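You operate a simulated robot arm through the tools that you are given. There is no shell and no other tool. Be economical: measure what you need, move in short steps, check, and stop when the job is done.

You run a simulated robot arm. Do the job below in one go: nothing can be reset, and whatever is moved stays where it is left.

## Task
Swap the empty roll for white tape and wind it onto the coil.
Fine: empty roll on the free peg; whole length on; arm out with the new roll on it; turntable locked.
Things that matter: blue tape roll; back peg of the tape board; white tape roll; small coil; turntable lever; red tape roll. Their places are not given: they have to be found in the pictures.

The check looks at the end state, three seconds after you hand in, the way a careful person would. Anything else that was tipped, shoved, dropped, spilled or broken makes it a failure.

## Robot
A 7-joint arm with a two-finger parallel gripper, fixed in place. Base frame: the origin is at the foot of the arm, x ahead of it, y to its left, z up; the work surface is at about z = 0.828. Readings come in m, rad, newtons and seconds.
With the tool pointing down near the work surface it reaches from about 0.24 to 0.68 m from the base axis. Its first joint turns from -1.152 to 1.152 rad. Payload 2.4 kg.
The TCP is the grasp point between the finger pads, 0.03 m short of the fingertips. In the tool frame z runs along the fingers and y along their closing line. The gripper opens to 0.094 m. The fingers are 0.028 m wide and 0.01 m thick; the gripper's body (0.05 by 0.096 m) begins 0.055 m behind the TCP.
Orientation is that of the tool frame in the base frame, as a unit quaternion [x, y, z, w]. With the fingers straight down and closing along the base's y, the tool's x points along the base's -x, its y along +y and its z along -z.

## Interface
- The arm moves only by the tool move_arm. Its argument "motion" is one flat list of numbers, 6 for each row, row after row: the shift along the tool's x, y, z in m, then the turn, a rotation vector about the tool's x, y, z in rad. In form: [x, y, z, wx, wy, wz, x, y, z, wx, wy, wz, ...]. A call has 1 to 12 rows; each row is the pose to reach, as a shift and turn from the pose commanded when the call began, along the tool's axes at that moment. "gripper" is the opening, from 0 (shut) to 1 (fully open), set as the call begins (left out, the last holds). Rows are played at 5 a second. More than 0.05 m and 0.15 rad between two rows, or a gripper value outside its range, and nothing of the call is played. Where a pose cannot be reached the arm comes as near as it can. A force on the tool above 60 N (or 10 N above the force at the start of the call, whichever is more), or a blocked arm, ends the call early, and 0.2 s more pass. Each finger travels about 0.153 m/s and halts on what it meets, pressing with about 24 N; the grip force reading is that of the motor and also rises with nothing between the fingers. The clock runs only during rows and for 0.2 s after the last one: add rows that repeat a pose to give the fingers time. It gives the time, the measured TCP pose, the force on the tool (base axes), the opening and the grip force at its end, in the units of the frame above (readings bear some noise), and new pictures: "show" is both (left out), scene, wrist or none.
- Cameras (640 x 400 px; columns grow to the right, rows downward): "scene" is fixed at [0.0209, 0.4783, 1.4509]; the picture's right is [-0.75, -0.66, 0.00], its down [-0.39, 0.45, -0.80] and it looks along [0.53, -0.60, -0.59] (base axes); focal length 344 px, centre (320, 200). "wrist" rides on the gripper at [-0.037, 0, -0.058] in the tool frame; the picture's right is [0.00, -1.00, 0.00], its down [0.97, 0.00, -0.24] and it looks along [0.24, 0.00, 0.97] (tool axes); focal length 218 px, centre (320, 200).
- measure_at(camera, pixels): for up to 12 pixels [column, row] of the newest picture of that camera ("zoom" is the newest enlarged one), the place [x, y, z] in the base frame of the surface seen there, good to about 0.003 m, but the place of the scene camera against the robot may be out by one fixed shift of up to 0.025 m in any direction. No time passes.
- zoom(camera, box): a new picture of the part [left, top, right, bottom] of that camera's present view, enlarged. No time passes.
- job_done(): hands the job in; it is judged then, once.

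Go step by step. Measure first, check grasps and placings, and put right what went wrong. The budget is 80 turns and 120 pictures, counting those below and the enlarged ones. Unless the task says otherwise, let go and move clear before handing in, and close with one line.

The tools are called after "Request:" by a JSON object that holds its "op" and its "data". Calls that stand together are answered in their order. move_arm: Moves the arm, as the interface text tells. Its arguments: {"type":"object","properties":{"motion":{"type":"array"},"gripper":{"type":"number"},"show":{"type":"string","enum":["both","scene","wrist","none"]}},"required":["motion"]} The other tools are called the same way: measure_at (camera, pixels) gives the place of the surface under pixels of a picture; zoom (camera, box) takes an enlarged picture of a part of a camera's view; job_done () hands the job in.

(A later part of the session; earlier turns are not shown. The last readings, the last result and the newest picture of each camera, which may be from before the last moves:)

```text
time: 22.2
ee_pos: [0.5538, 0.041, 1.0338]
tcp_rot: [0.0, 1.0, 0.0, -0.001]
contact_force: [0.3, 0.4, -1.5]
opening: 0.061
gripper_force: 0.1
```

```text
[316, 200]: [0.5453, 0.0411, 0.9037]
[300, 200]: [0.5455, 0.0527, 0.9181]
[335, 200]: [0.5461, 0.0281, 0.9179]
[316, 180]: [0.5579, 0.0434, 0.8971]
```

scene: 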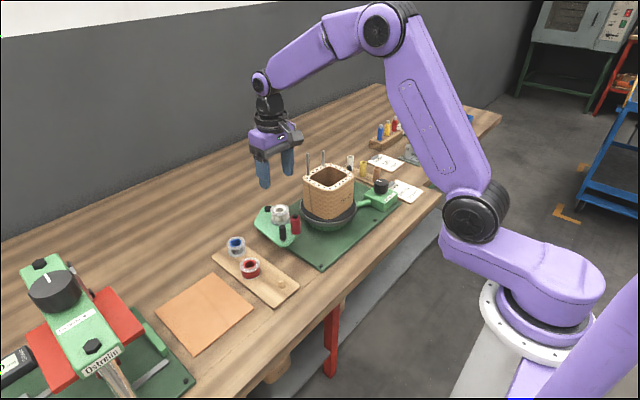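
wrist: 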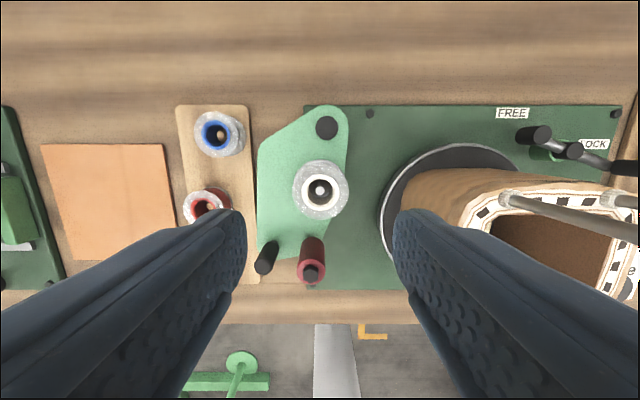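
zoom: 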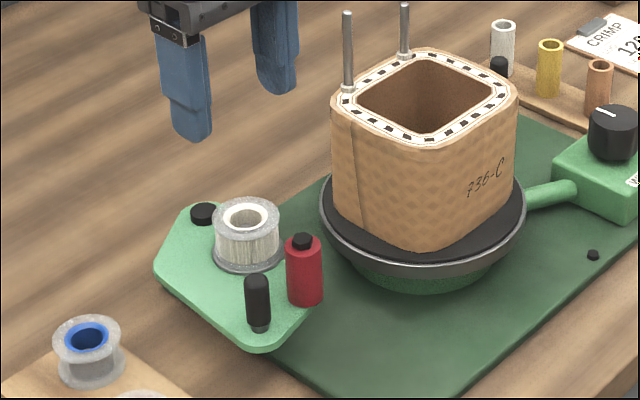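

The white roll is seated with no tilt. Next I'll yaw the gripper by 90° so it can grip the black handle (0.489,0.082) across x, well clear of the red roller.

Request:
{"op": "move_arm", "data": {"motion": [0.006, 0.004, 0, 0, 0, -0.1428, 0.012, 0.008, 0, 0, 0, -0.2856, 0.018, 0.012, 0, 0, 0, -0.4284, 0.024, 0.016, 0, 0, 0, -0.5712, 0.03, 0.02, 0, 0, 0, -0.714, 0.036, 0.024, 0, 0, 0, -0.8568, 0.042, 0.028, 0, 0, 0, -0.9996, 0.048, 0.032, 0, 0, 0, -1.1424, 0.054, 0.036, 0, 0, 0, -1.2852, 0.06, 0.04, 0, 0, 0, -1.428, 0.064, 0.042, 0, 0, 0, -1.5708, 0.064, 0.042, 0, 0, 0, -1.5708], "gripper": 0.4}}

Request:
{"op": "zoom", "data": {"camera": "wrist", "box": [220, 50, 420, 300]}}

```text
time: 24.8
ee_pos: [0.4897, 0.083, 1.0328]
tcp_rot: [0.708, -0.706, 0.0, 0.0]
contact_force: [0.8, 0.0, 0.1]
opening: 0.0378
gripper_force: 0.1
```

scene: 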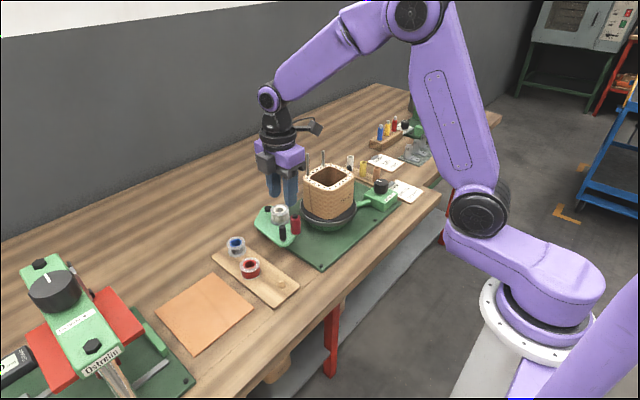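
wrist: 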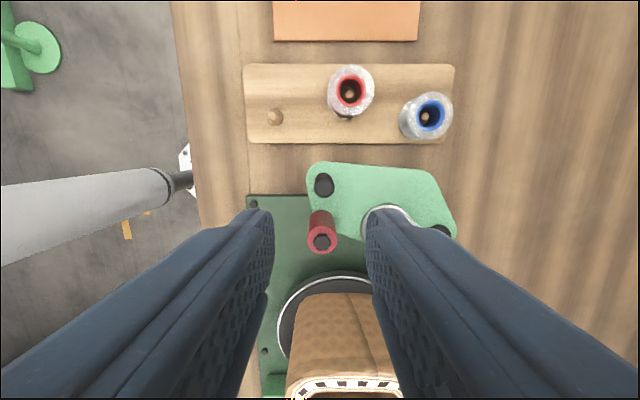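

```text
1.60 times, centred on (320, 175) of wrist
```

zoom: 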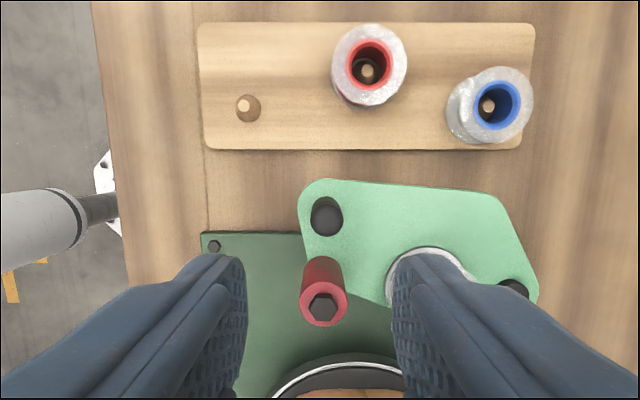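

Request:
{"op": "measure_at", "data": {"camera": "wrist", "pixels": [[324, 181], [324, 186], [318, 188], [330, 188], [323, 195], [322, 242], [322, 230], [322, 213], [440, 231], [285, 240], [330, 300], [350, 345]]}}

```text
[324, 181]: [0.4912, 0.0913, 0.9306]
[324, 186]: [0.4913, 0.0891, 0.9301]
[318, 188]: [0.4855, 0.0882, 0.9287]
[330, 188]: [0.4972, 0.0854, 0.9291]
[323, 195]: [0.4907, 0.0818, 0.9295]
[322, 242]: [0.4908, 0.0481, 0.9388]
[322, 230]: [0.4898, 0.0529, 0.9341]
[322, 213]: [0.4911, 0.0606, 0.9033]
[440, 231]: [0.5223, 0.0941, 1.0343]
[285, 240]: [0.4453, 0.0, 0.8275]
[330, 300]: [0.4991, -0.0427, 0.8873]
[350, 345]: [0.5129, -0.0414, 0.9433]
```

The handle's axis is (0.491,0.086) with its top at 0.930. I'll go down around it, then close.

Request:
{"op": "move_arm", "data": {"motion": [-0.003, -0.0013, 0.04, 0, 0, 0, -0.003, -0.0013, 0.08, 0, 0, 0, -0.003, -0.0013, 0.106, 0, 0, 0, -0.003, -0.0013, 0.106, 0, 0, 0]}}

Request:
{"op": "zoom", "data": {"camera": "scene", "box": [230, 150, 370, 260]}}

```text
time: 25.8
ee_pos: [0.4908, 0.0854, 0.9272]
tcp_rot: [0.708, -0.707, 0.0, -0.001]
contact_force: [0.4, -0.3, -0.1]
opening: 0.0378
gripper_force: 0.1
```

scene: 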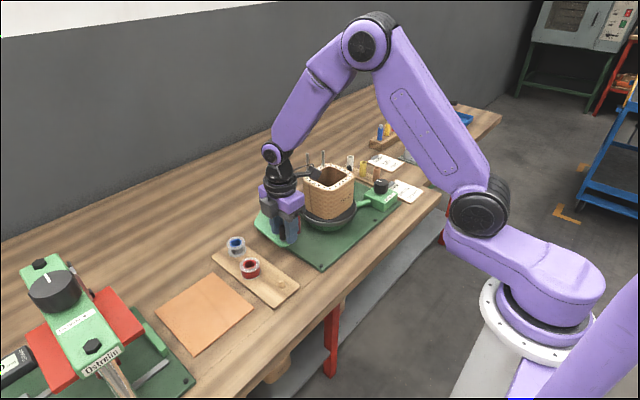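
wrist: 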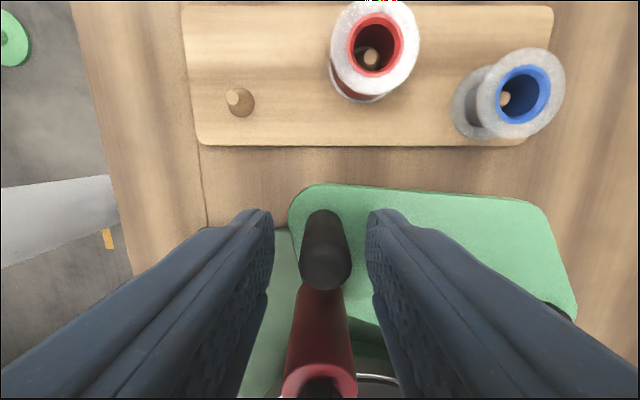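

```text
3.64 times, centred on (300, 205) of scene
```

zoom: 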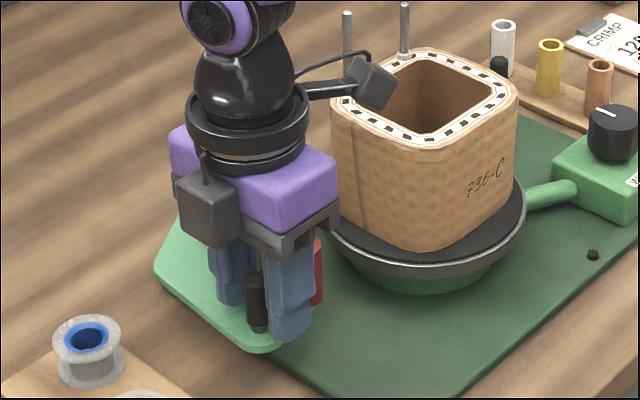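

A box on the wrist's tool +x side now hangs toward the coil (zoom (370,85)). I'll measure its height before swinging.

Request:
{"op": "measure_at", "data": {"camera": "zoom", "pixels": [[372, 85], [360, 100], [388, 80], [375, 105], [330, 90], [347, 25], [404, 12], [345, 88], [420, 140], [210, 210]]}}

Request:
{"op": "zoom", "data": {"camera": "scene", "box": [270, 140, 360, 220]}}

```text
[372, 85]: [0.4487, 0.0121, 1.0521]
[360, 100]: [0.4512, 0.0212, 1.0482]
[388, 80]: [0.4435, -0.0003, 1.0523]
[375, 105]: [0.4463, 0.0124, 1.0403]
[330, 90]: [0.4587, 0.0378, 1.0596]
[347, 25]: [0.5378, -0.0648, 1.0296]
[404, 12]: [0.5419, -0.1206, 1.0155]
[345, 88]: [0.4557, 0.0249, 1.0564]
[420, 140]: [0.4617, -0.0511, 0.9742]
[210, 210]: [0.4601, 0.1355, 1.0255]
```

```text
5.00 times, centred on (315, 180) of scene
```

zoom: 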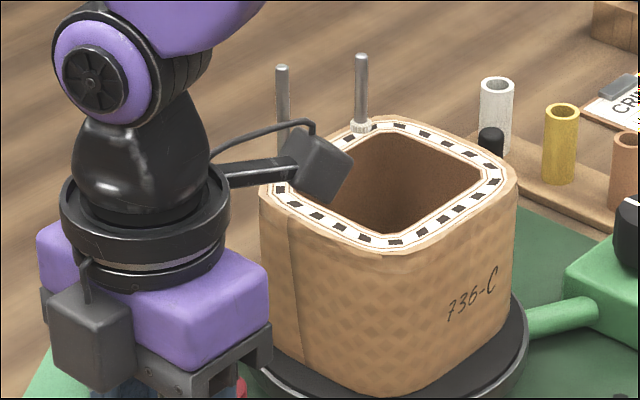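

The box bottom (~1.03) clears the coil top (0.965) and the rods in x. I'll grip the handle and swing 30° about pivot (0.604,0.0345).

Request:
{"op": "move_arm", "data": {"motion": [0, 0, 0, 0, 0, 0, 0, 0, 0, 0, 0, 0], "gripper": 0.05, "show": "none"}}

Request:
{"op": "move_arm", "data": {"motion": [0.01, 0.0041, 0, 0, 0, -0.03, 0.0204, 0.0072, 0, 0, 0, -0.06, 0.031, 0.0095, 0, 0, 0, -0.09, 0.0418, 0.0108, 0, 0, 0, -0.12, 0.0526, 0.0112, 0, 0, 0, -0.15, 0.0634, 0.0106, 0, 0, 0, -0.18]}}

Request:
{"op": "zoom", "data": {"camera": "scene", "box": [230, 150, 370, 260]}}

```text
time: 26.4
ee_pos: [0.4924, 0.0853, 0.9268]
tcp_rot: [-0.707, 0.707, -0.001, 0.0]
contact_force: [12.0, -3.8, -7.2]
opening: 0.0155
gripper_force: 45.3
```

```text
time: 27.8
ee_pos: [0.4808, 0.0218, 0.9257]
tcp_rot: [0.768, -0.64, 0.001, -0.002]
contact_force: [15.6, 2.9, 0.8]
opening: 0.0154
gripper_force: 44.8
```

scene: 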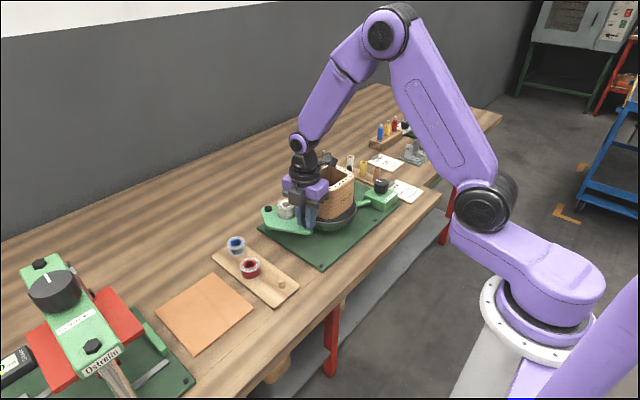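
wrist: 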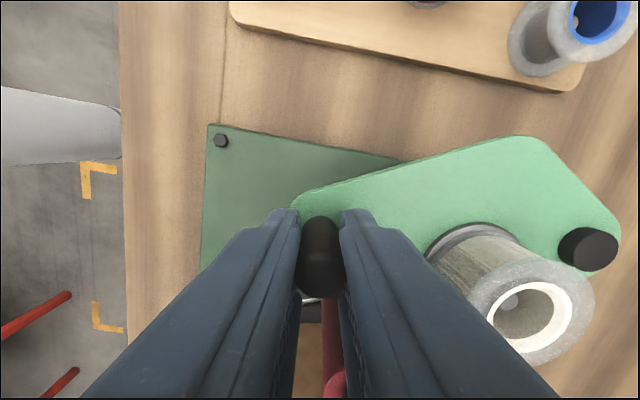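

```text
3.64 times, centred on (300, 205) of scene
```

zoom: 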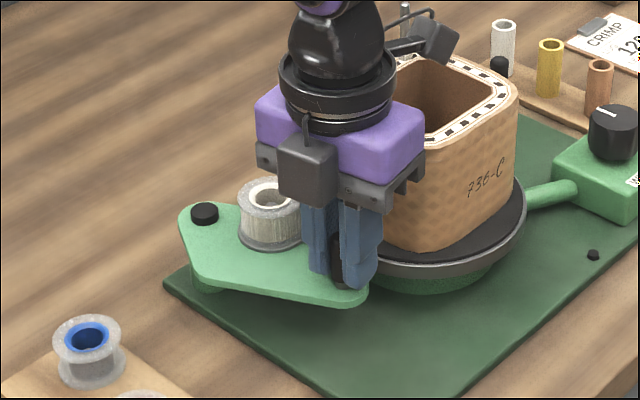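

The arm swings freely. I'll go on in small steps to 38° and watch the force.

Request:
{"op": "move_arm", "data": {"motion": [0.0068, -0.0012, 0, 0, 0, -0.02, 0.0133, -0.001, 0, 0, 0, -0.02, 0.0176, -0.0012, 0, 0, 0, -0.02, 0.0176, -0.0012, 0, 0, 0, -0.02]}}

Request:
{"op": "zoom", "data": {"camera": "scene", "box": [240, 160, 350, 250]}}

```text
time: 28.8
ee_pos: [0.4844, 0.0054, 0.9269]
tcp_rot: [0.774, -0.633, 0.0, 0.0]
contact_force: [2.7, 0.9, 7.5]
opening: 0.0157
gripper_force: 45.0
```

scene: 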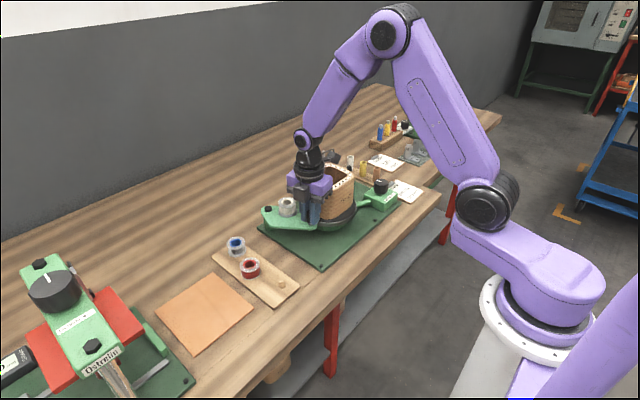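
wrist: 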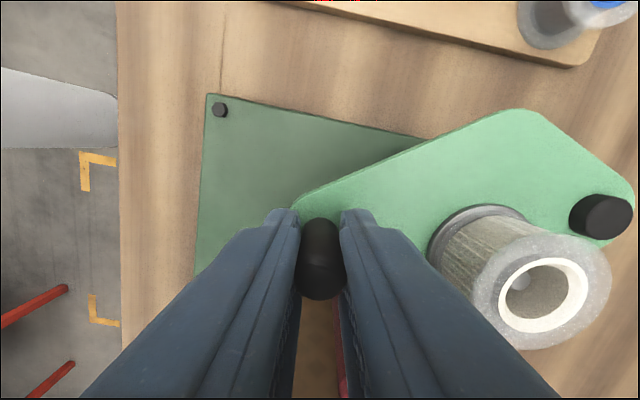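

```text
4.44 times, centred on (295, 205) of scene
```

zoom: 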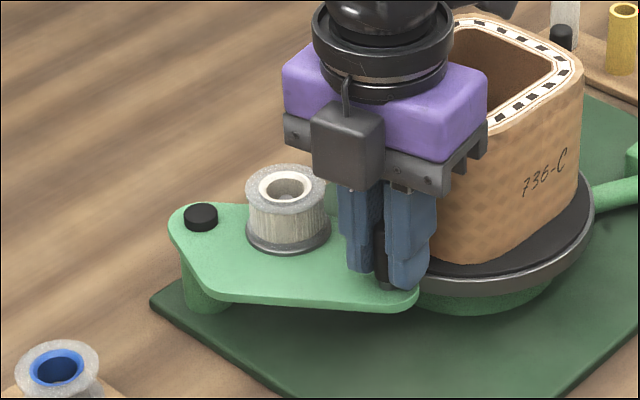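

Request:
{"op": "move_arm", "data": {"motion": [0.003, -0.0002, 0, 0, 0, 0, 0.0054, -0.0003, 0, 0, 0, 0, 0.0054, -0.0003, 0, 0, 0, 0], "show": "none"}}

Request:
{"op": "move_arm", "data": {"motion": [0.0022, -0.0002, 0, 0, 0, 0, 0.0043, -0.0005, 0, 0, 0, 0, 0.0043, -0.0005, 0, 0, 0, 0]}}

Request:
{"op": "zoom", "data": {"camera": "scene", "box": [260, 160, 370, 250]}}

```text
time: 29.6
ee_pos: [0.4858, -0.0005, 0.9265]
tcp_rot: [0.774, -0.633, -0.001, 0.0]
contact_force: [-4.3, 7.6, 11.5]
opening: 0.0157
gripper_force: 45.1
```

```text
time: 30.4
ee_pos: [0.487, -0.0057, 0.927]
tcp_rot: [0.774, -0.633, 0.001, 0.0]
contact_force: [1.8, -0.1, 8.3]
opening: 0.0158
gripper_force: 45.1
```

scene: 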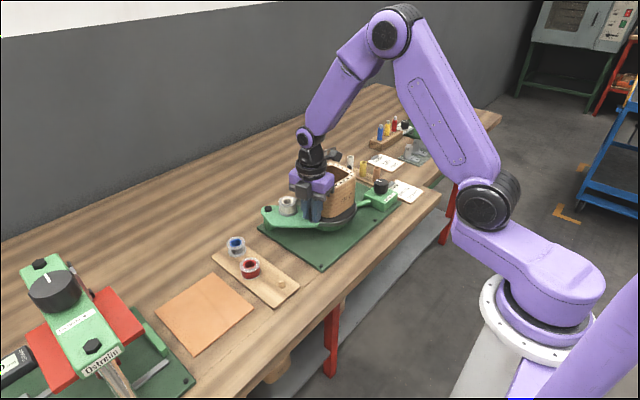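
wrist: 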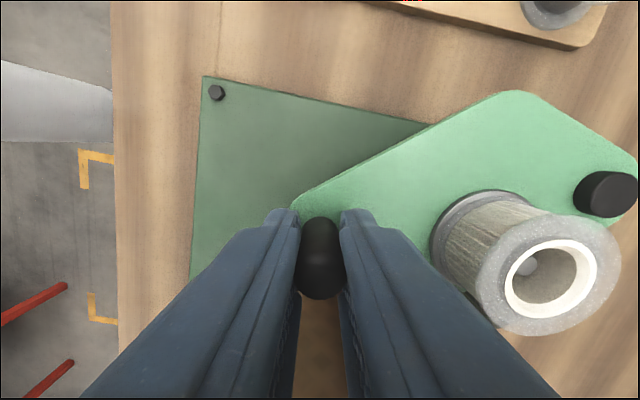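

```text
4.44 times, centred on (315, 205) of scene
```

zoom: 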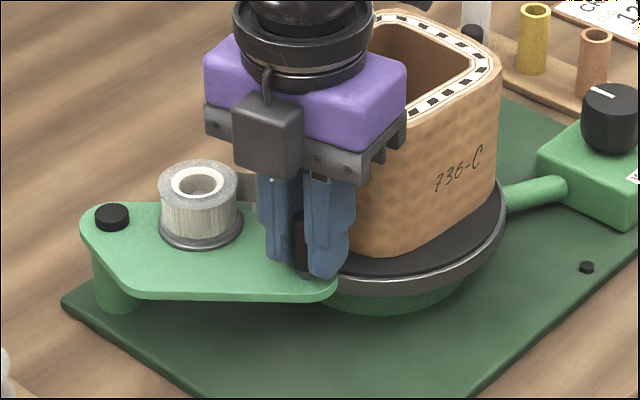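

There's a light strip at zoom (248,190), possibly the tape beginning to run. There's no clear stop yet, so I'll push on a little.

Request:
{"op": "move_arm", "data": {"motion": [0.0027, -0.0004, 0, 0, 0, 0, 0.0054, -0.0007, 0, 0, 0, 0, 0.0054, -0.0007, 0, 0, 0, 0], "show": "wrist"}}

Request:
{"op": "zoom", "data": {"camera": "scene", "box": [280, 180, 340, 230]}}

```text
time: 31.2
ee_pos: [0.4883, -0.0068, 0.9275]
tcp_rot: [0.774, -0.633, 0.0, 0.0]
contact_force: [-7.1, 10.8, 6.0]
opening: 0.0158
gripper_force: 44.3
```

wrist: 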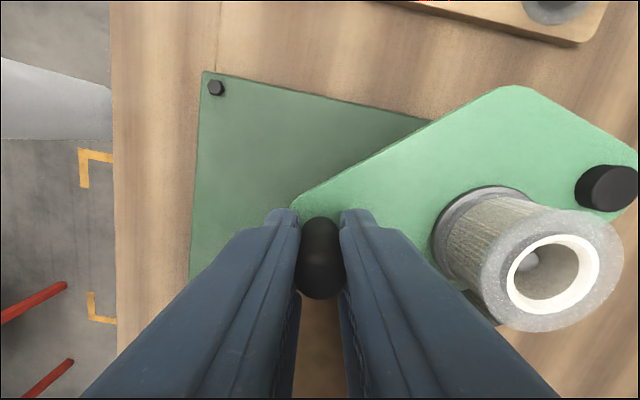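

```text
8.00 times, centred on (310, 205) of scene
```

zoom: 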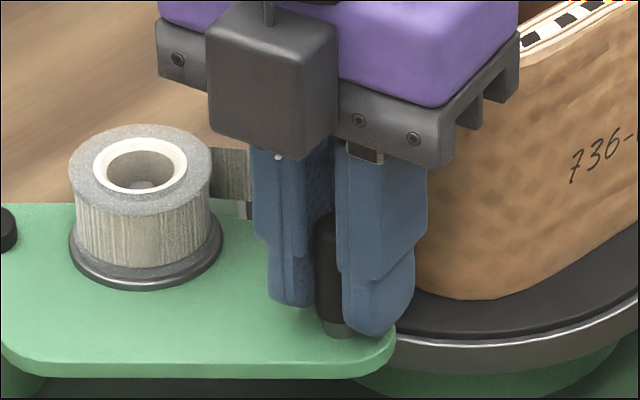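

The arm is at its stop: motion is blocked with ~11 N and the tape strip runs from the roll. I'll relax the push, open and rise.

Request:
{"op": "move_arm", "data": {"motion": [-0.003, 0, 0, 0, 0, 0, -0.003, 0, 0, 0, 0, 0], "show": "none"}}

Request:
{"op": "move_arm", "data": {"motion": [0, 0, 0, 0, 0, 0, 0, 0, 0, 0, 0, 0, 0, 0, -0.03, 0, 0, 0, 0, 0, -0.07, 0, 0, 0, 0, 0, -0.11, 0, 0, 0, 0, 0, -0.15, 0, 0, 0, 0, 0, -0.19, 0, 0, 0, 0, 0, -0.22, 0, 0, 0], "gripper": 0.32}}

Request:
{"op": "zoom", "data": {"camera": "scene", "box": [250, 150, 410, 250]}}

```text
time: 31.8
ee_pos: [0.488, -0.0084, 0.9262]
tcp_rot: [0.772, -0.635, 0.0, 0.0]
contact_force: [-0.3, -3.9, 7.1]
opening: 0.0157
gripper_force: 44.9
```

```text
time: 33.6
ee_pos: [0.4899, -0.0069, 1.1473]
tcp_rot: [0.774, -0.634, -0.001, 0.0]
contact_force: [-0.6, -0.1, 0.2]
opening: 0.0302
gripper_force: 0.0
```

scene: 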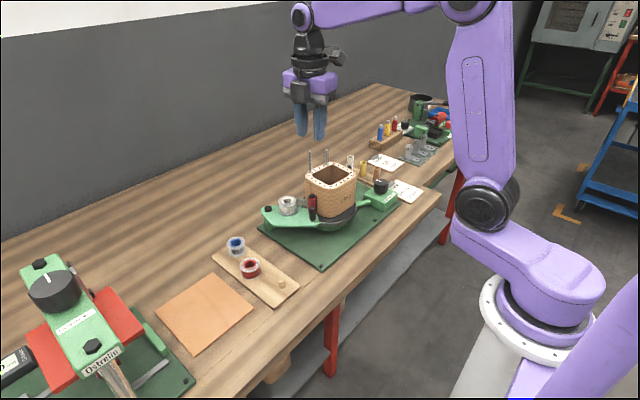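
wrist: 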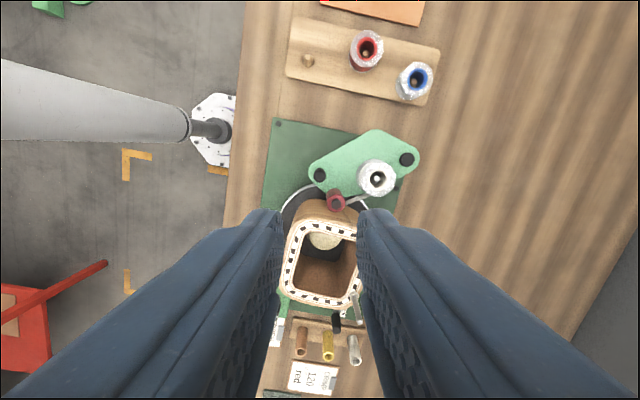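

```text
4.00 times, centred on (330, 200) of scene
```

zoom: 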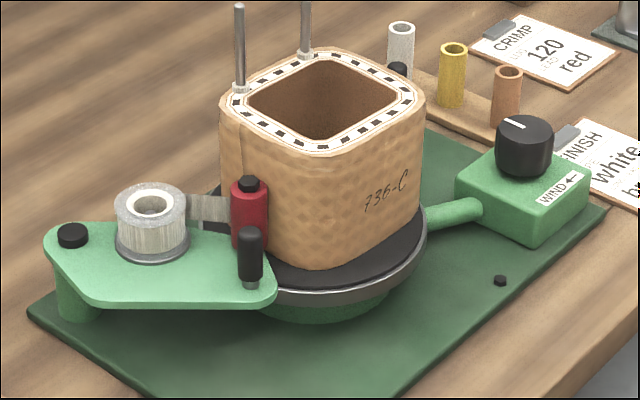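

The roller is on the coil with tape threaded. Now the turntable lever: I'll return to default yaw while crossing high over the coil, then look at the lever from above.

Request:
{"op": "move_arm", "data": {"motion": [0.0217, 0.001, 0, 0, 0, 0.1476, 0.0435, 0.002, 0, 0, 0, 0.2952, 0.0652, 0.003, 0, 0, 0, 0.4428, 0.0869, 0.004, 0, 0, 0, 0.5904, 0.1087, 0.005, 0, 0, 0, 0.738, 0.1304, 0.006, 0, 0, 0, 0.8856, 0.1521, 0.007, 0, 0, 0, 1.0332, 0.1739, 0.008, 0, 0, 0, 1.1808, 0.1956, 0.009, 0, 0, 0, 1.3284, 0.2173, 0.01, 0, 0, 0, 1.476, 0.2391, 0.011, 0, 0, 0, 1.6236, 0.2608, 0.0121, 0, 0, 0, 1.7708], "show": "wrist"}}

Request:
{"op": "move_arm", "data": {"motion": [0, 0, 0.04, 0, 0, 0, 0, 0, 0.08, 0, 0, 0, 0, 0, 0.12, 0, 0, 0, 0, 0, 0.15, 0, 0, 0]}}

Request:
{"op": "zoom", "data": {"camera": "wrist", "box": [200, 50, 440, 250]}}

```text
time: 36.2
ee_pos: [0.5287, -0.2673, 1.1463]
tcp_rot: [0.002, 1.0, 0.0, 0.0]
contact_force: [0.8, 0.0, 0.4]
opening: 0.03
gripper_force: 0.0
```

wrist: 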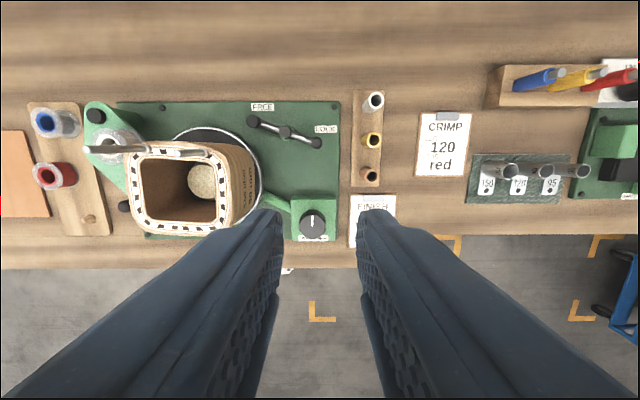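

```text
time: 37.2
ee_pos: [0.5286, -0.2656, 0.9971]
tcp_rot: [0.0, 1.0, -0.001, -0.001]
contact_force: [-0.8, -0.5, 0.7]
opening: 0.03
gripper_force: 0.0
```

scene: 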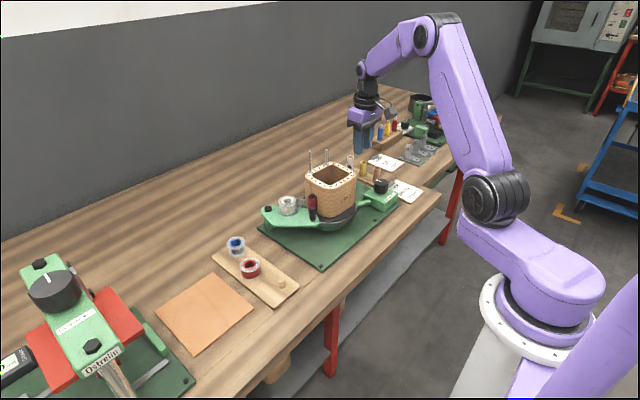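
wrist: 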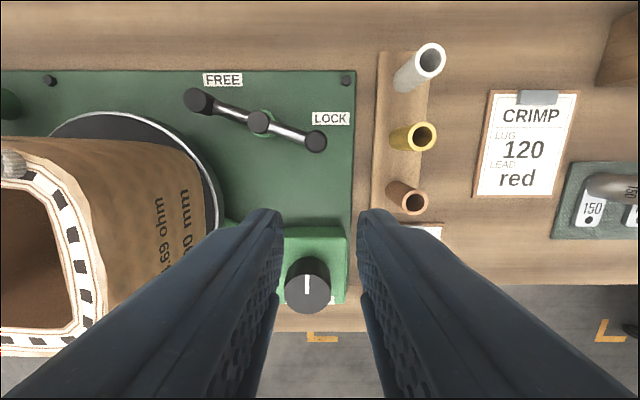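

```text
2.00 times, centred on (320, 150) of wrist
```

zoom: 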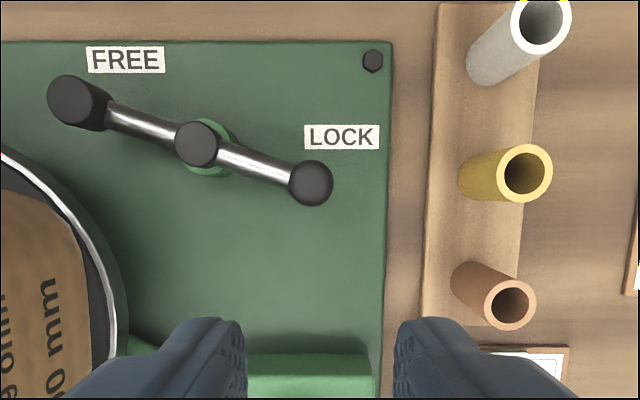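

Request:
{"op": "measure_at", "data": {"camera": "zoom", "pixels": [[312, 182], [300, 182], [326, 182], [312, 168], [312, 200], [196, 143], [76, 98], [95, 115], [145, 127], [255, 166], [342, 137], [125, 60]]}}

```text
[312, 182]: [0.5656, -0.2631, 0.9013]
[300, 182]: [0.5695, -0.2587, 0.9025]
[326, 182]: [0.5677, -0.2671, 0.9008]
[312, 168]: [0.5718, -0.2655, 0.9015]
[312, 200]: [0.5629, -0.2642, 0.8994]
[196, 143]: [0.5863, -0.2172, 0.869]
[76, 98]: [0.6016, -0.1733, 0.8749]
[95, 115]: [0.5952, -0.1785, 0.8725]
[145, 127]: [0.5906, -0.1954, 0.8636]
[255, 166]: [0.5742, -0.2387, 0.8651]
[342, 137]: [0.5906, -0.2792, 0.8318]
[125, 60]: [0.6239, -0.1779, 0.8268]
```

Request:
{"op": "measure_at", "data": {"camera": "zoom", "pixels": [[520, 148], [545, 15], [508, 282], [465, 180], [445, 100]]}}

```text
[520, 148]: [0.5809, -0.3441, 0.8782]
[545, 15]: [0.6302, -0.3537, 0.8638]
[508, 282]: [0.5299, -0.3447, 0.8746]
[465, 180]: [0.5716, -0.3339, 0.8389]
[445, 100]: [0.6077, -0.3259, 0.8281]
```

The tubes are low (about 0.88–0.9), so they're no obstacle. I'll descend on the lever knob (0.567,-0.263).

Request:
{"op": "move_arm", "data": {"motion": [-0.0384, 0.0025, 0, 0, 0, 0, -0.0384, 0.0025, 0.04, 0, 0, 0, -0.0384, 0.0025, 0.08, 0, 0, 0, -0.0384, 0.0025, 0.092, 0, 0, 0, -0.0384, 0.0025, 0.092, 0, 0, 0]}}

Request:
{"op": "move_arm", "data": {"motion": [0, 0, 0, 0, 0, 0, 0, 0, 0, 0, 0, 0], "gripper": 0.05}}

```text
time: 38.4
ee_pos: [0.5674, -0.2624, 0.9045]
tcp_rot: [0.0, 1.0, 0.0, 0.0]
contact_force: [-0.2, 0.1, -1.1]
opening: 0.0299
gripper_force: 0.0
```

scene: 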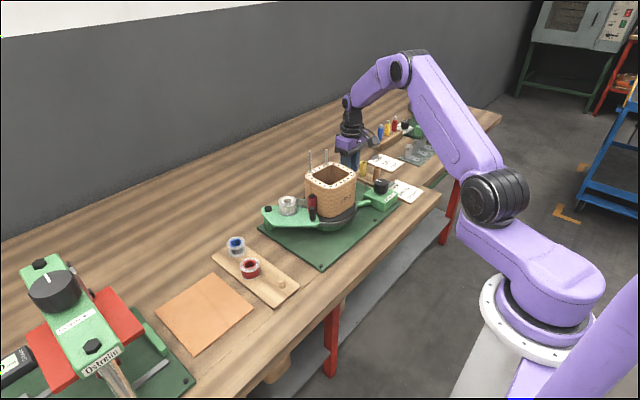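
wrist: 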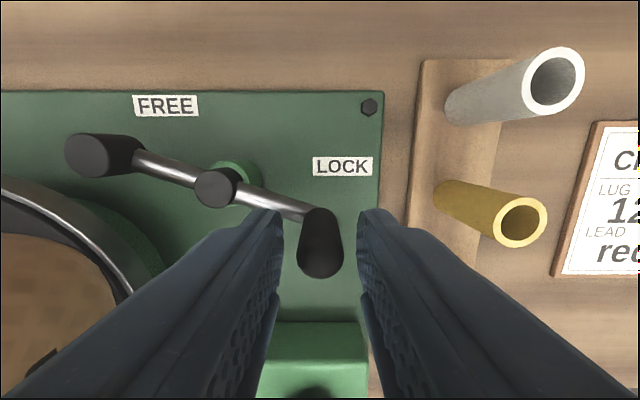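

```text
time: 39.0
ee_pos: [0.5668, -0.2627, 0.9038]
tcp_rot: [0.0, 1.0, 0.0, 0.0]
contact_force: [1.5, -1.3, -2.8]
opening: 0.0156
gripper_force: 45.0
```

scene: 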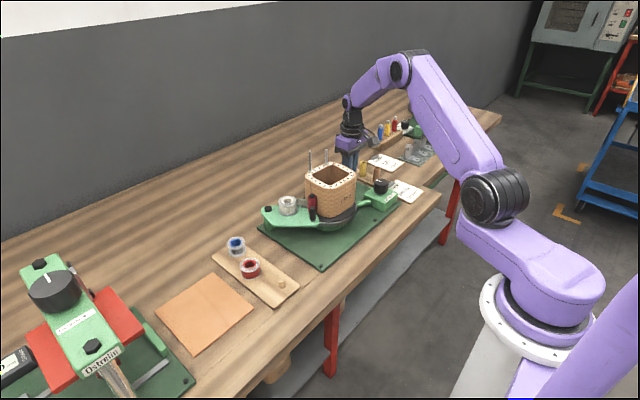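
wrist: 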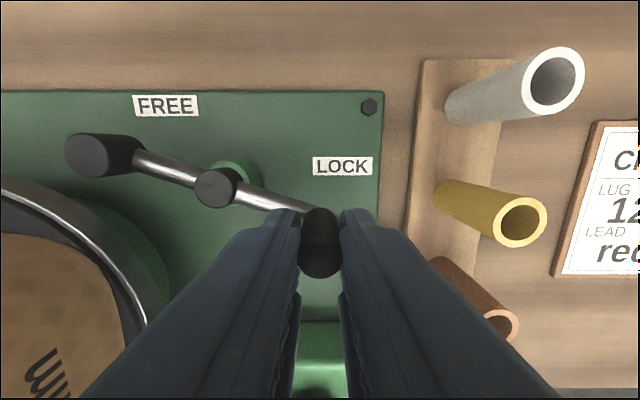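

Gripped. I'll test 8° in the back direction and read the resistance.

Request:
{"op": "move_arm", "data": {"motion": [-0.0033, -0.0012, 0, 0, 0, 0, -0.0065, -0.0021, 0, 0, 0, 0, -0.0065, -0.0021, 0, 0, 0, 0], "show": "wrist"}}

```text
time: 39.8
ee_pos: [0.573, -0.2626, 0.906]
tcp_rot: [0.0, 1.0, 0.0, 0.0]
contact_force: [-3.2, 3.0, 2.5]
opening: 0.0157
gripper_force: 45.1
```

wrist: 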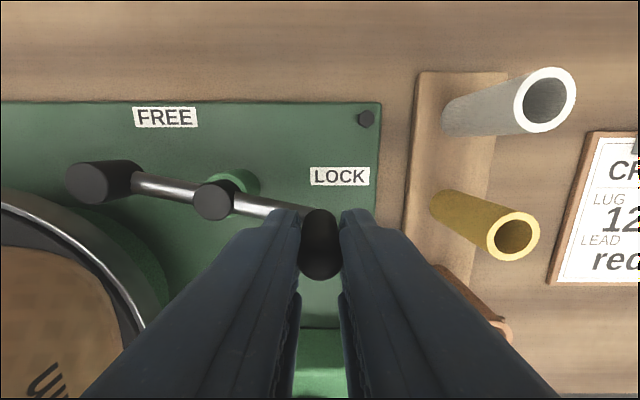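

It turns freely that way. I'll go on to about -60° in steps.

Request:
{"op": "move_arm", "data": {"motion": [-0.006, -0.0011, 0, 0, 0, 0, -0.0115, -0.0014, 0, 0, 0, 0, -0.018, -0.0008, 0, 0, 0, 0, -0.0242, 0.0003, 0, 0, 0, 0, -0.03, 0.0025, 0, 0, 0, 0, -0.036, 0.0052, 0, 0, 0, 0, -0.036, 0.0052, 0, 0, 0, 0], "show": "wrist"}}

```text
time: 41.4
ee_pos: [0.6093, -0.2606, 0.9052]
tcp_rot: [0.001, 1.0, 0.0, 0.0]
contact_force: [-3.9, 0.0, -0.2]
opening: 0.015
gripper_force: 45.0
```

wrist: 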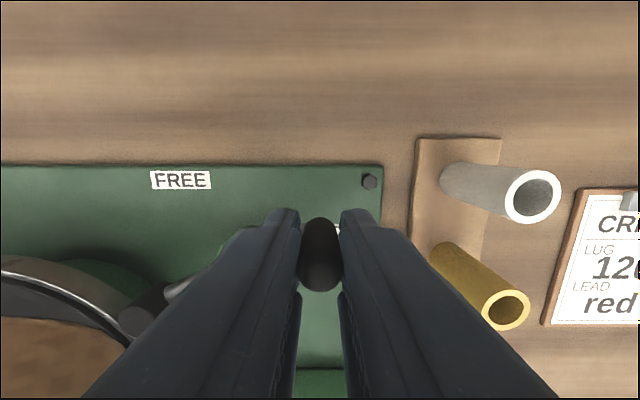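

It keeps turning freely past the LOCK label, so I'll carry on around the back toward FREE.

Request:
{"op": "move_arm", "data": {"motion": [-0.0055, 0.0037, 0, 0, 0, 0, -0.0101, 0.0078, 0, 0, 0, 0, -0.0145, 0.0127, 0, 0, 0, 0, -0.0179, 0.0179, 0, 0, 0, 0, -0.0208, 0.0237, 0, 0, 0, 0, -0.0228, 0.0297, 0, 0, 0, 0, -0.0241, 0.036, 0, 0, 0, 0, -0.0245, 0.0424, 0, 0, 0, 0, -0.0241, 0.0488, 0, 0, 0, 0, -0.0228, 0.0551, 0, 0, 0, 0, -0.0228, 0.0551, 0, 0, 0, 0], "show": "wrist"}}

```text
time: 42.5
ee_pos: [0.6168, -0.2578, 0.9053]
tcp_rot: [0.014, 1.0, -0.001, -0.011]
contact_force: [-7.8, -2.3, 8.8]
opening: 0.0159
gripper_force: 45.6
stopped in row 5: the force on the tool passed its limit (the readings are from after the stop); the commanded pose is now the measured one
```

wrist: 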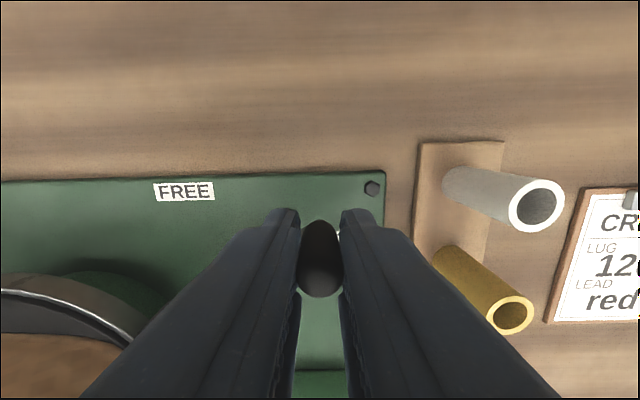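

A firm stop at about -52°. The lever's black pad end may be reaching the turntable rim (wrist (120,320)), which would make this the brake position. I'll open and rise to look.

Request:
{"op": "move_arm", "data": {"motion": [0, 0, 0, 0, 0, 0, 0, 0, -0.03, 0, 0, 0, 0, 0, -0.06, 0, 0, 0, 0.04, 0, -0.1, 0, 0, 0, 0.07, 0, -0.13, 0, 0, 0], "gripper": 0.32, "show": "wrist"}}

Request:
{"op": "zoom", "data": {"camera": "wrist", "box": [140, 50, 380, 250]}}

```text
refused: row 4 steps farther than a row can; nothing moved
```

```text
2.00 times, centred on (260, 150) of wrist
```

zoom: 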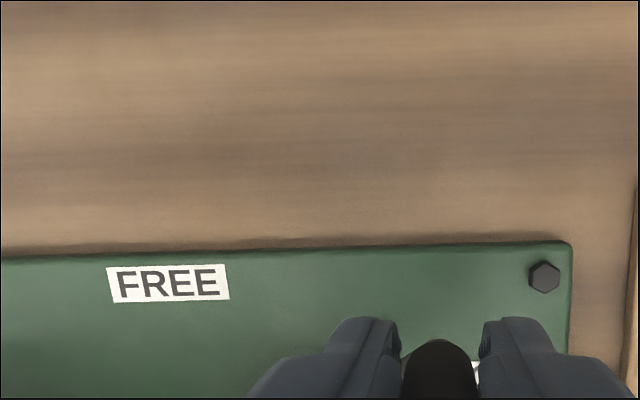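

Request:
{"op": "move_arm", "data": {"motion": [0, 0, 0, 0, 0, 0, 0, 0, 0, 0, 0, 0, 0, 0, -0.03, 0, 0, 0, 0, 0, -0.06, 0, 0, 0, 0.025, 0, -0.09, 0, 0, 0, 0.055, 0, -0.12, 0, 0, 0, 0.075, 0, -0.14, 0, 0, 0], "gripper": 0.32}}

Request:
{"op": "zoom", "data": {"camera": "wrist", "box": [140, 50, 380, 250]}}

```text
time: 44.1
ee_pos: [0.5447, -0.2545, 1.0456]
tcp_rot: [0.014, 1.0, -0.003, -0.009]
contact_force: [0.1, 0.0, -0.1]
opening: 0.0301
gripper_force: 0.0
```

scene: 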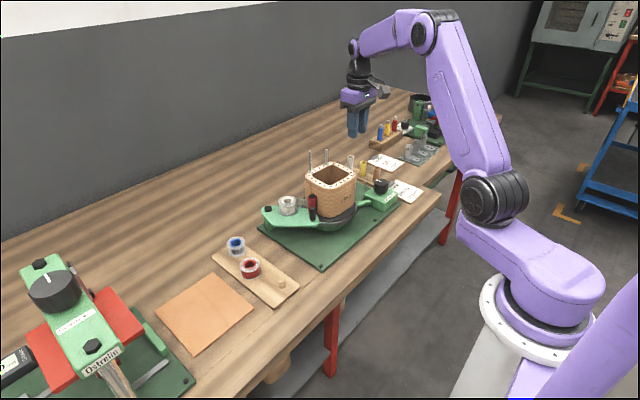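
wrist: 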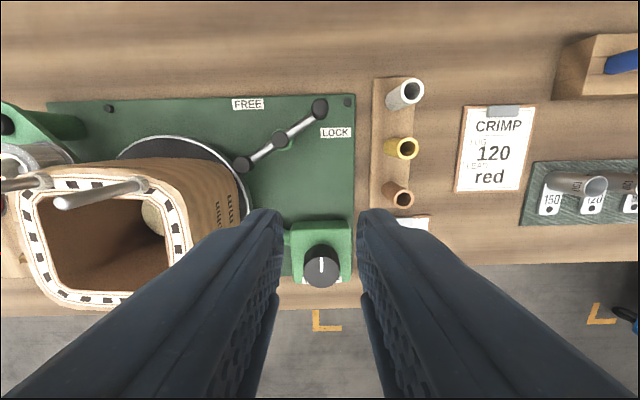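

```text
2.00 times, centred on (260, 150) of wrist
```

zoom: 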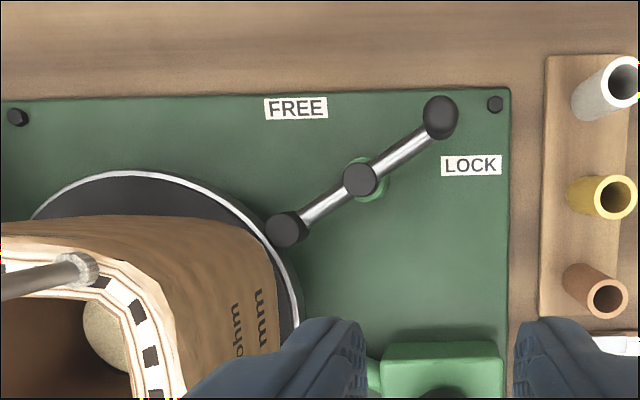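

Now it's clear: the lever's pad end (zoom (287,230)) is pressed on the turntable rim, so this is the locked position and the starting position was free. I need it back at the start to wind, so I'll measure the knob.

Request:
{"op": "measure_at", "data": {"camera": "zoom", "pixels": [[440, 110], [430, 110], [450, 110], [442, 100], [360, 178], [287, 228], [440, 130]]}}

Request:
{"op": "measure_at", "data": {"camera": "wrist", "pixels": [[321, 265], [305, 262], [337, 262], [321, 250], [321, 282], [295, 250], [345, 240], [320, 225]]}}

```text
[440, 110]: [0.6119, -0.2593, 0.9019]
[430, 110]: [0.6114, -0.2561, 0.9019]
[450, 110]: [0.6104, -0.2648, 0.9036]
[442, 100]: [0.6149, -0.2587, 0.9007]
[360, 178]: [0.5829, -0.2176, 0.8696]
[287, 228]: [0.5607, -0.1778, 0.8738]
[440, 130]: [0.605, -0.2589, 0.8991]
```

```text
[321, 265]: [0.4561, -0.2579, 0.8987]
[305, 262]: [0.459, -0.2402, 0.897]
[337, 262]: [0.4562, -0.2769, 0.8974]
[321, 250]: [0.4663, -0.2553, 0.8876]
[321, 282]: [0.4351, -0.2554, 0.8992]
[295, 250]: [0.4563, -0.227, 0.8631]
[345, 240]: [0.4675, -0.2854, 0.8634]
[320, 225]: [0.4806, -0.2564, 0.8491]
```

I'll fix the small tool tilt and go over the knob at (0.610,-0.259).

Request:
{"op": "move_arm", "data": {"motion": [-0.034, -0.001, 0.03, -0.003, -0.009, -0.014, -0.067, -0.002, 0.06, -0.006, -0.018, -0.028, -0.0674, -0.002, 0.09, -0.006, -0.018, -0.028, -0.0674, -0.002, 0.09, -0.006, -0.018, -0.028], "show": "wrist"}}

```text
time: 45.1
ee_pos: [0.61, -0.2592, 0.9537]
tcp_rot: [-0.001, 1.0, 0.0, -0.001]
contact_force: [-0.3, 0.0, -0.4]
opening: 0.0302
gripper_force: 0.0
```

wrist: 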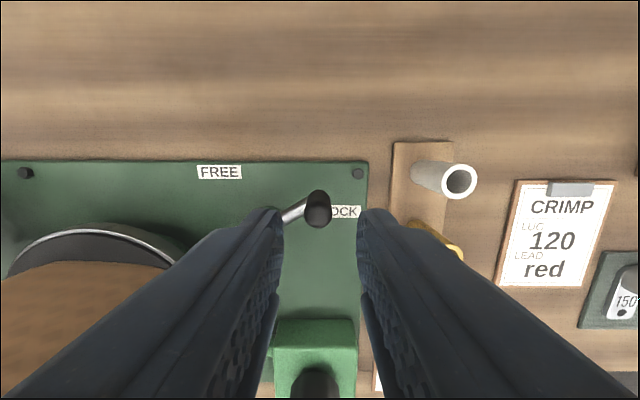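

Request:
{"op": "move_arm", "data": {"motion": [0, 0, 0.025, 0, 0, 0, 0, 0, 0.049, 0, 0, 0, 0, 0, 0.049, 0, 0, 0], "show": "none"}}

Request:
{"op": "move_arm", "data": {"motion": [0, 0, 0, 0, 0, 0, 0, 0, 0, 0, 0, 0, 0.0092, -0.0045, 0, 0, 0, 0, 0.0192, -0.007, 0, 0, 0, 0, 0.0294, -0.0074, 0, 0, 0, 0, 0.0395, -0.0056, 0, 0, 0, 0, 0.0444, -0.0039, 0, 0, 0, 0, 0.0444, -0.0039, 0, 0, 0, 0], "gripper": 0.05, "show": "wrist"}}

```text
time: 45.9
ee_pos: [0.6114, -0.259, 0.9046]
tcp_rot: [-0.002, 1.0, 0.001, -0.001]
contact_force: [-0.4, -0.8, -0.1]
opening: 0.0301
gripper_force: 0.2
```

```text
time: 47.7
ee_pos: [0.5672, -0.2617, 0.9064]
tcp_rot: [-0.001, 1.0, 0.0, 0.0]
contact_force: [4.4, 6.4, -0.4]
opening: 0.0157
gripper_force: 44.8
```

wrist: 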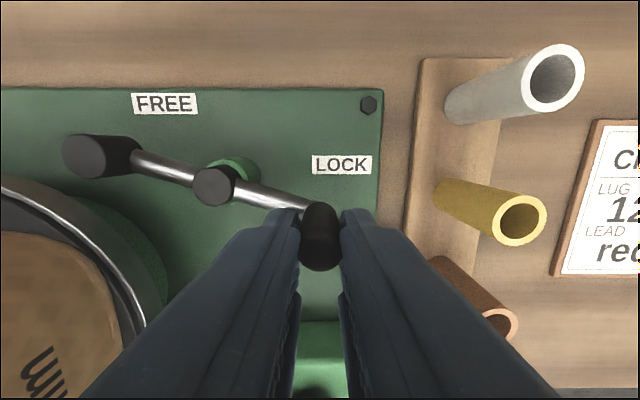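

Request:
{"op": "move_arm", "data": {"motion": [0.003, 0.0014, 0, 0, 0, 0, 0.006, 0.0035, 0, 0, 0, 0, 0.006, 0.0035, 0, 0, 0, 0], "show": "wrist"}}

```text
time: 48.5
ee_pos: [0.5629, -0.2615, 0.9058]
tcp_rot: [-0.001, 1.0, -0.004, 0.006]
contact_force: [32.6, -16.7, -12.9]
opening: 0.0158
gripper_force: 44.9
```

wrist: 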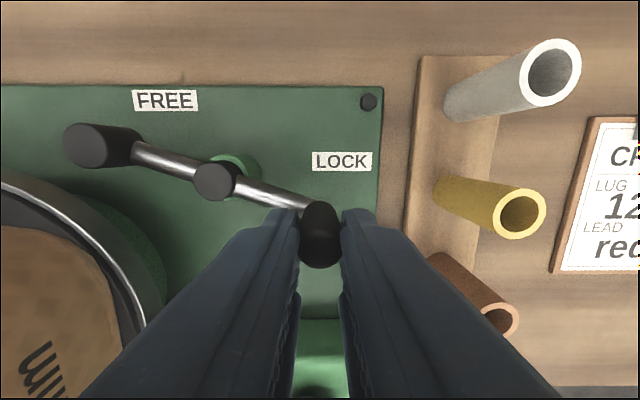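

A hard stop here, so this is the FREE stop (the start position). I'll relax, release, rise and go over the WIND knob at (0.449,-0.257).

Request:
{"op": "move_arm", "data": {"motion": [-0.005, -0.003, 0, 0, 0, 0, -0.005, -0.003, 0, 0, 0, 0], "show": "none"}}

Request:
{"op": "move_arm", "data": {"motion": [0, 0, 0, 0, 0, 0, 0, 0, 0, 0, 0, 0, 0, 0, -0.03, 0, 0, 0, 0, 0, -0.06, 0, 0, 0, 0.04, 0.002, -0.08, 0, 0, 0, 0.08, 0.004, -0.08, 0, 0, 0, 0.118, 0.005, -0.08, 0, 0, 0, 0.118, 0.005, -0.08, 0, 0, 0], "gripper": 0.32}}

Request:
{"op": "zoom", "data": {"camera": "wrist", "box": [200, 0, 440, 250]}}

```text
time: 49.1
ee_pos: [0.5637, -0.2624, 0.9076]
tcp_rot: [-0.002, 1.0, 0.0, -0.002]
contact_force: [-5.9, -2.3, 17.9]
opening: 0.0155
gripper_force: 44.6
```

```text
time: 50.9
ee_pos: [0.446, -0.2569, 0.9861]
tcp_rot: [-0.002, 1.0, 0.0, -0.001]
contact_force: [0.1, -0.1, 0.0]
opening: 0.0301
gripper_force: 0.1
```

scene: 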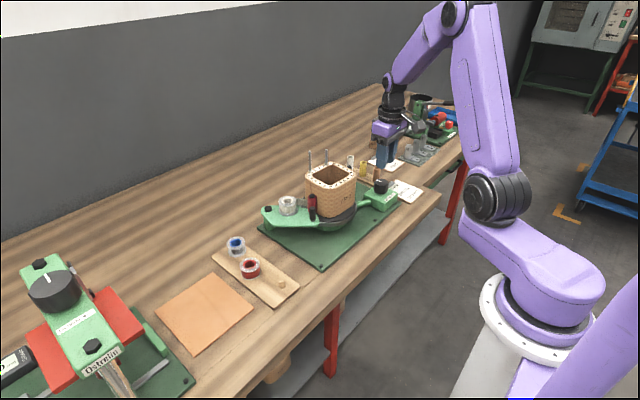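
wrist: 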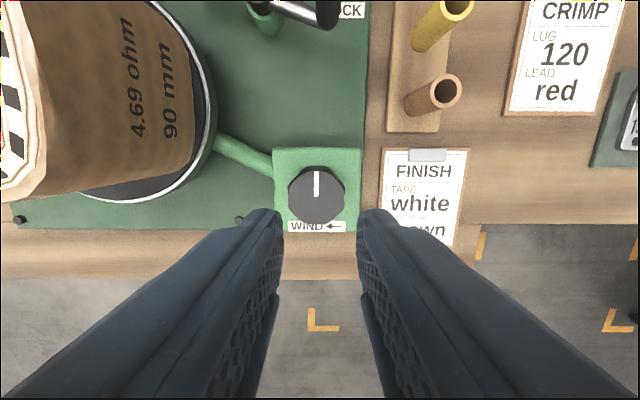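

```text
1.60 times, centred on (320, 125) of wrist
```

zoom: 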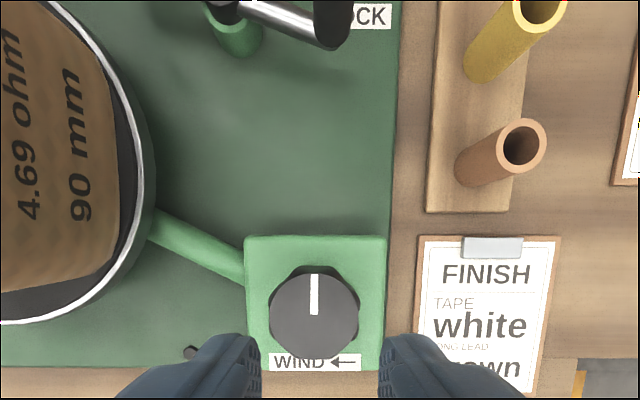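

Request:
{"op": "measure_at", "data": {"camera": "wrist", "pixels": [[316, 205], [292, 195], [341, 195], [316, 170], [316, 220], [282, 170]]}}

```text
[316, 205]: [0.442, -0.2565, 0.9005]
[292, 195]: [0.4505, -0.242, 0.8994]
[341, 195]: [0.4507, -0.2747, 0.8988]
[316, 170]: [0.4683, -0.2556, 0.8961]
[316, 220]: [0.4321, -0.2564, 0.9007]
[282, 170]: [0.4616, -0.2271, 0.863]
```

Request:
{"op": "move_arm", "data": {"motion": [-0.005, 0, 0.0, 0, 0, 0, -0.005, 0, 0.03, 0, 0, 0, -0.005, 0, 0.06, 0, 0, 0, -0.005, 0, 0.0855, 0, 0, 0, -0.005, 0, 0.0855, 0, 0, 0], "gripper": 0.66, "show": "wrist"}}

Request:
{"op": "move_arm", "data": {"motion": [0, 0, 0, 0, 0, 0, 0, 0, 0, 0, 0, 0, 0, 0, 0, 0, 0, 0], "gripper": 0.2}}

Request:
{"op": "zoom", "data": {"camera": "scene", "box": [250, 140, 410, 250]}}

```text
time: 52.1
ee_pos: [0.4526, -0.257, 0.8993]
tcp_rot: [-0.002, 1.0, -0.001, 0.0]
contact_force: [-0.7, 0.1, -0.6]
opening: 0.0618
gripper_force: 0.1
```

wrist: 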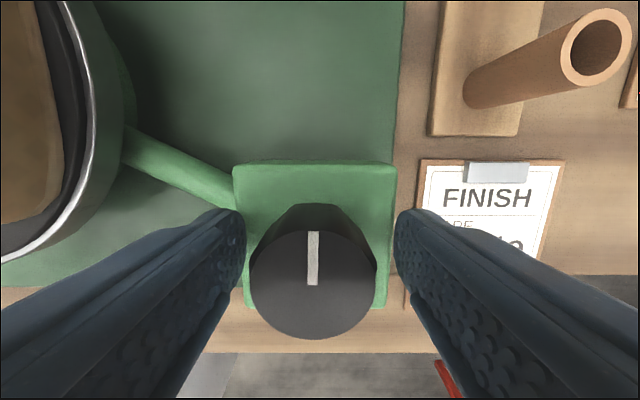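

```text
time: 52.9
ee_pos: [0.4529, -0.2561, 0.8989]
tcp_rot: [-0.003, 1.0, 0.003, -0.002]
contact_force: [-0.4, 16.8, 0.2]
opening: 0.042
gripper_force: 45.1
```

scene: 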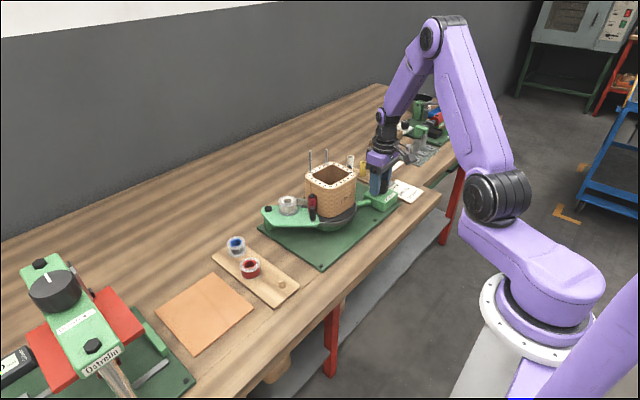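
wrist: 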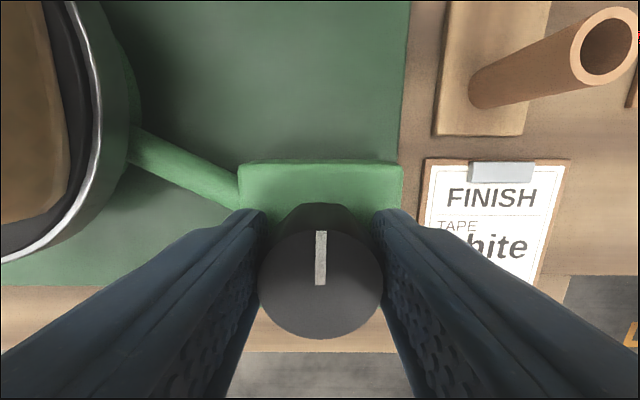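

```text
3.64 times, centred on (330, 195) of scene
```

zoom: 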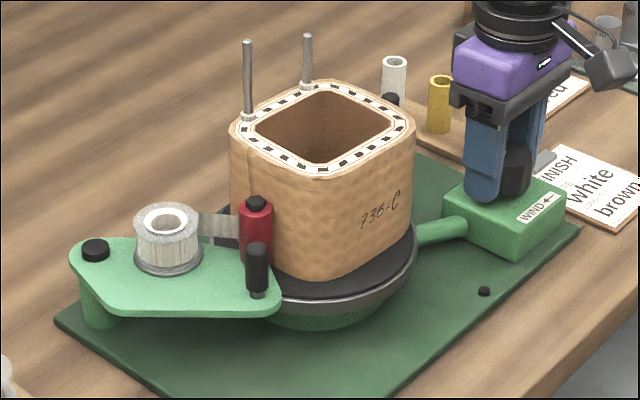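

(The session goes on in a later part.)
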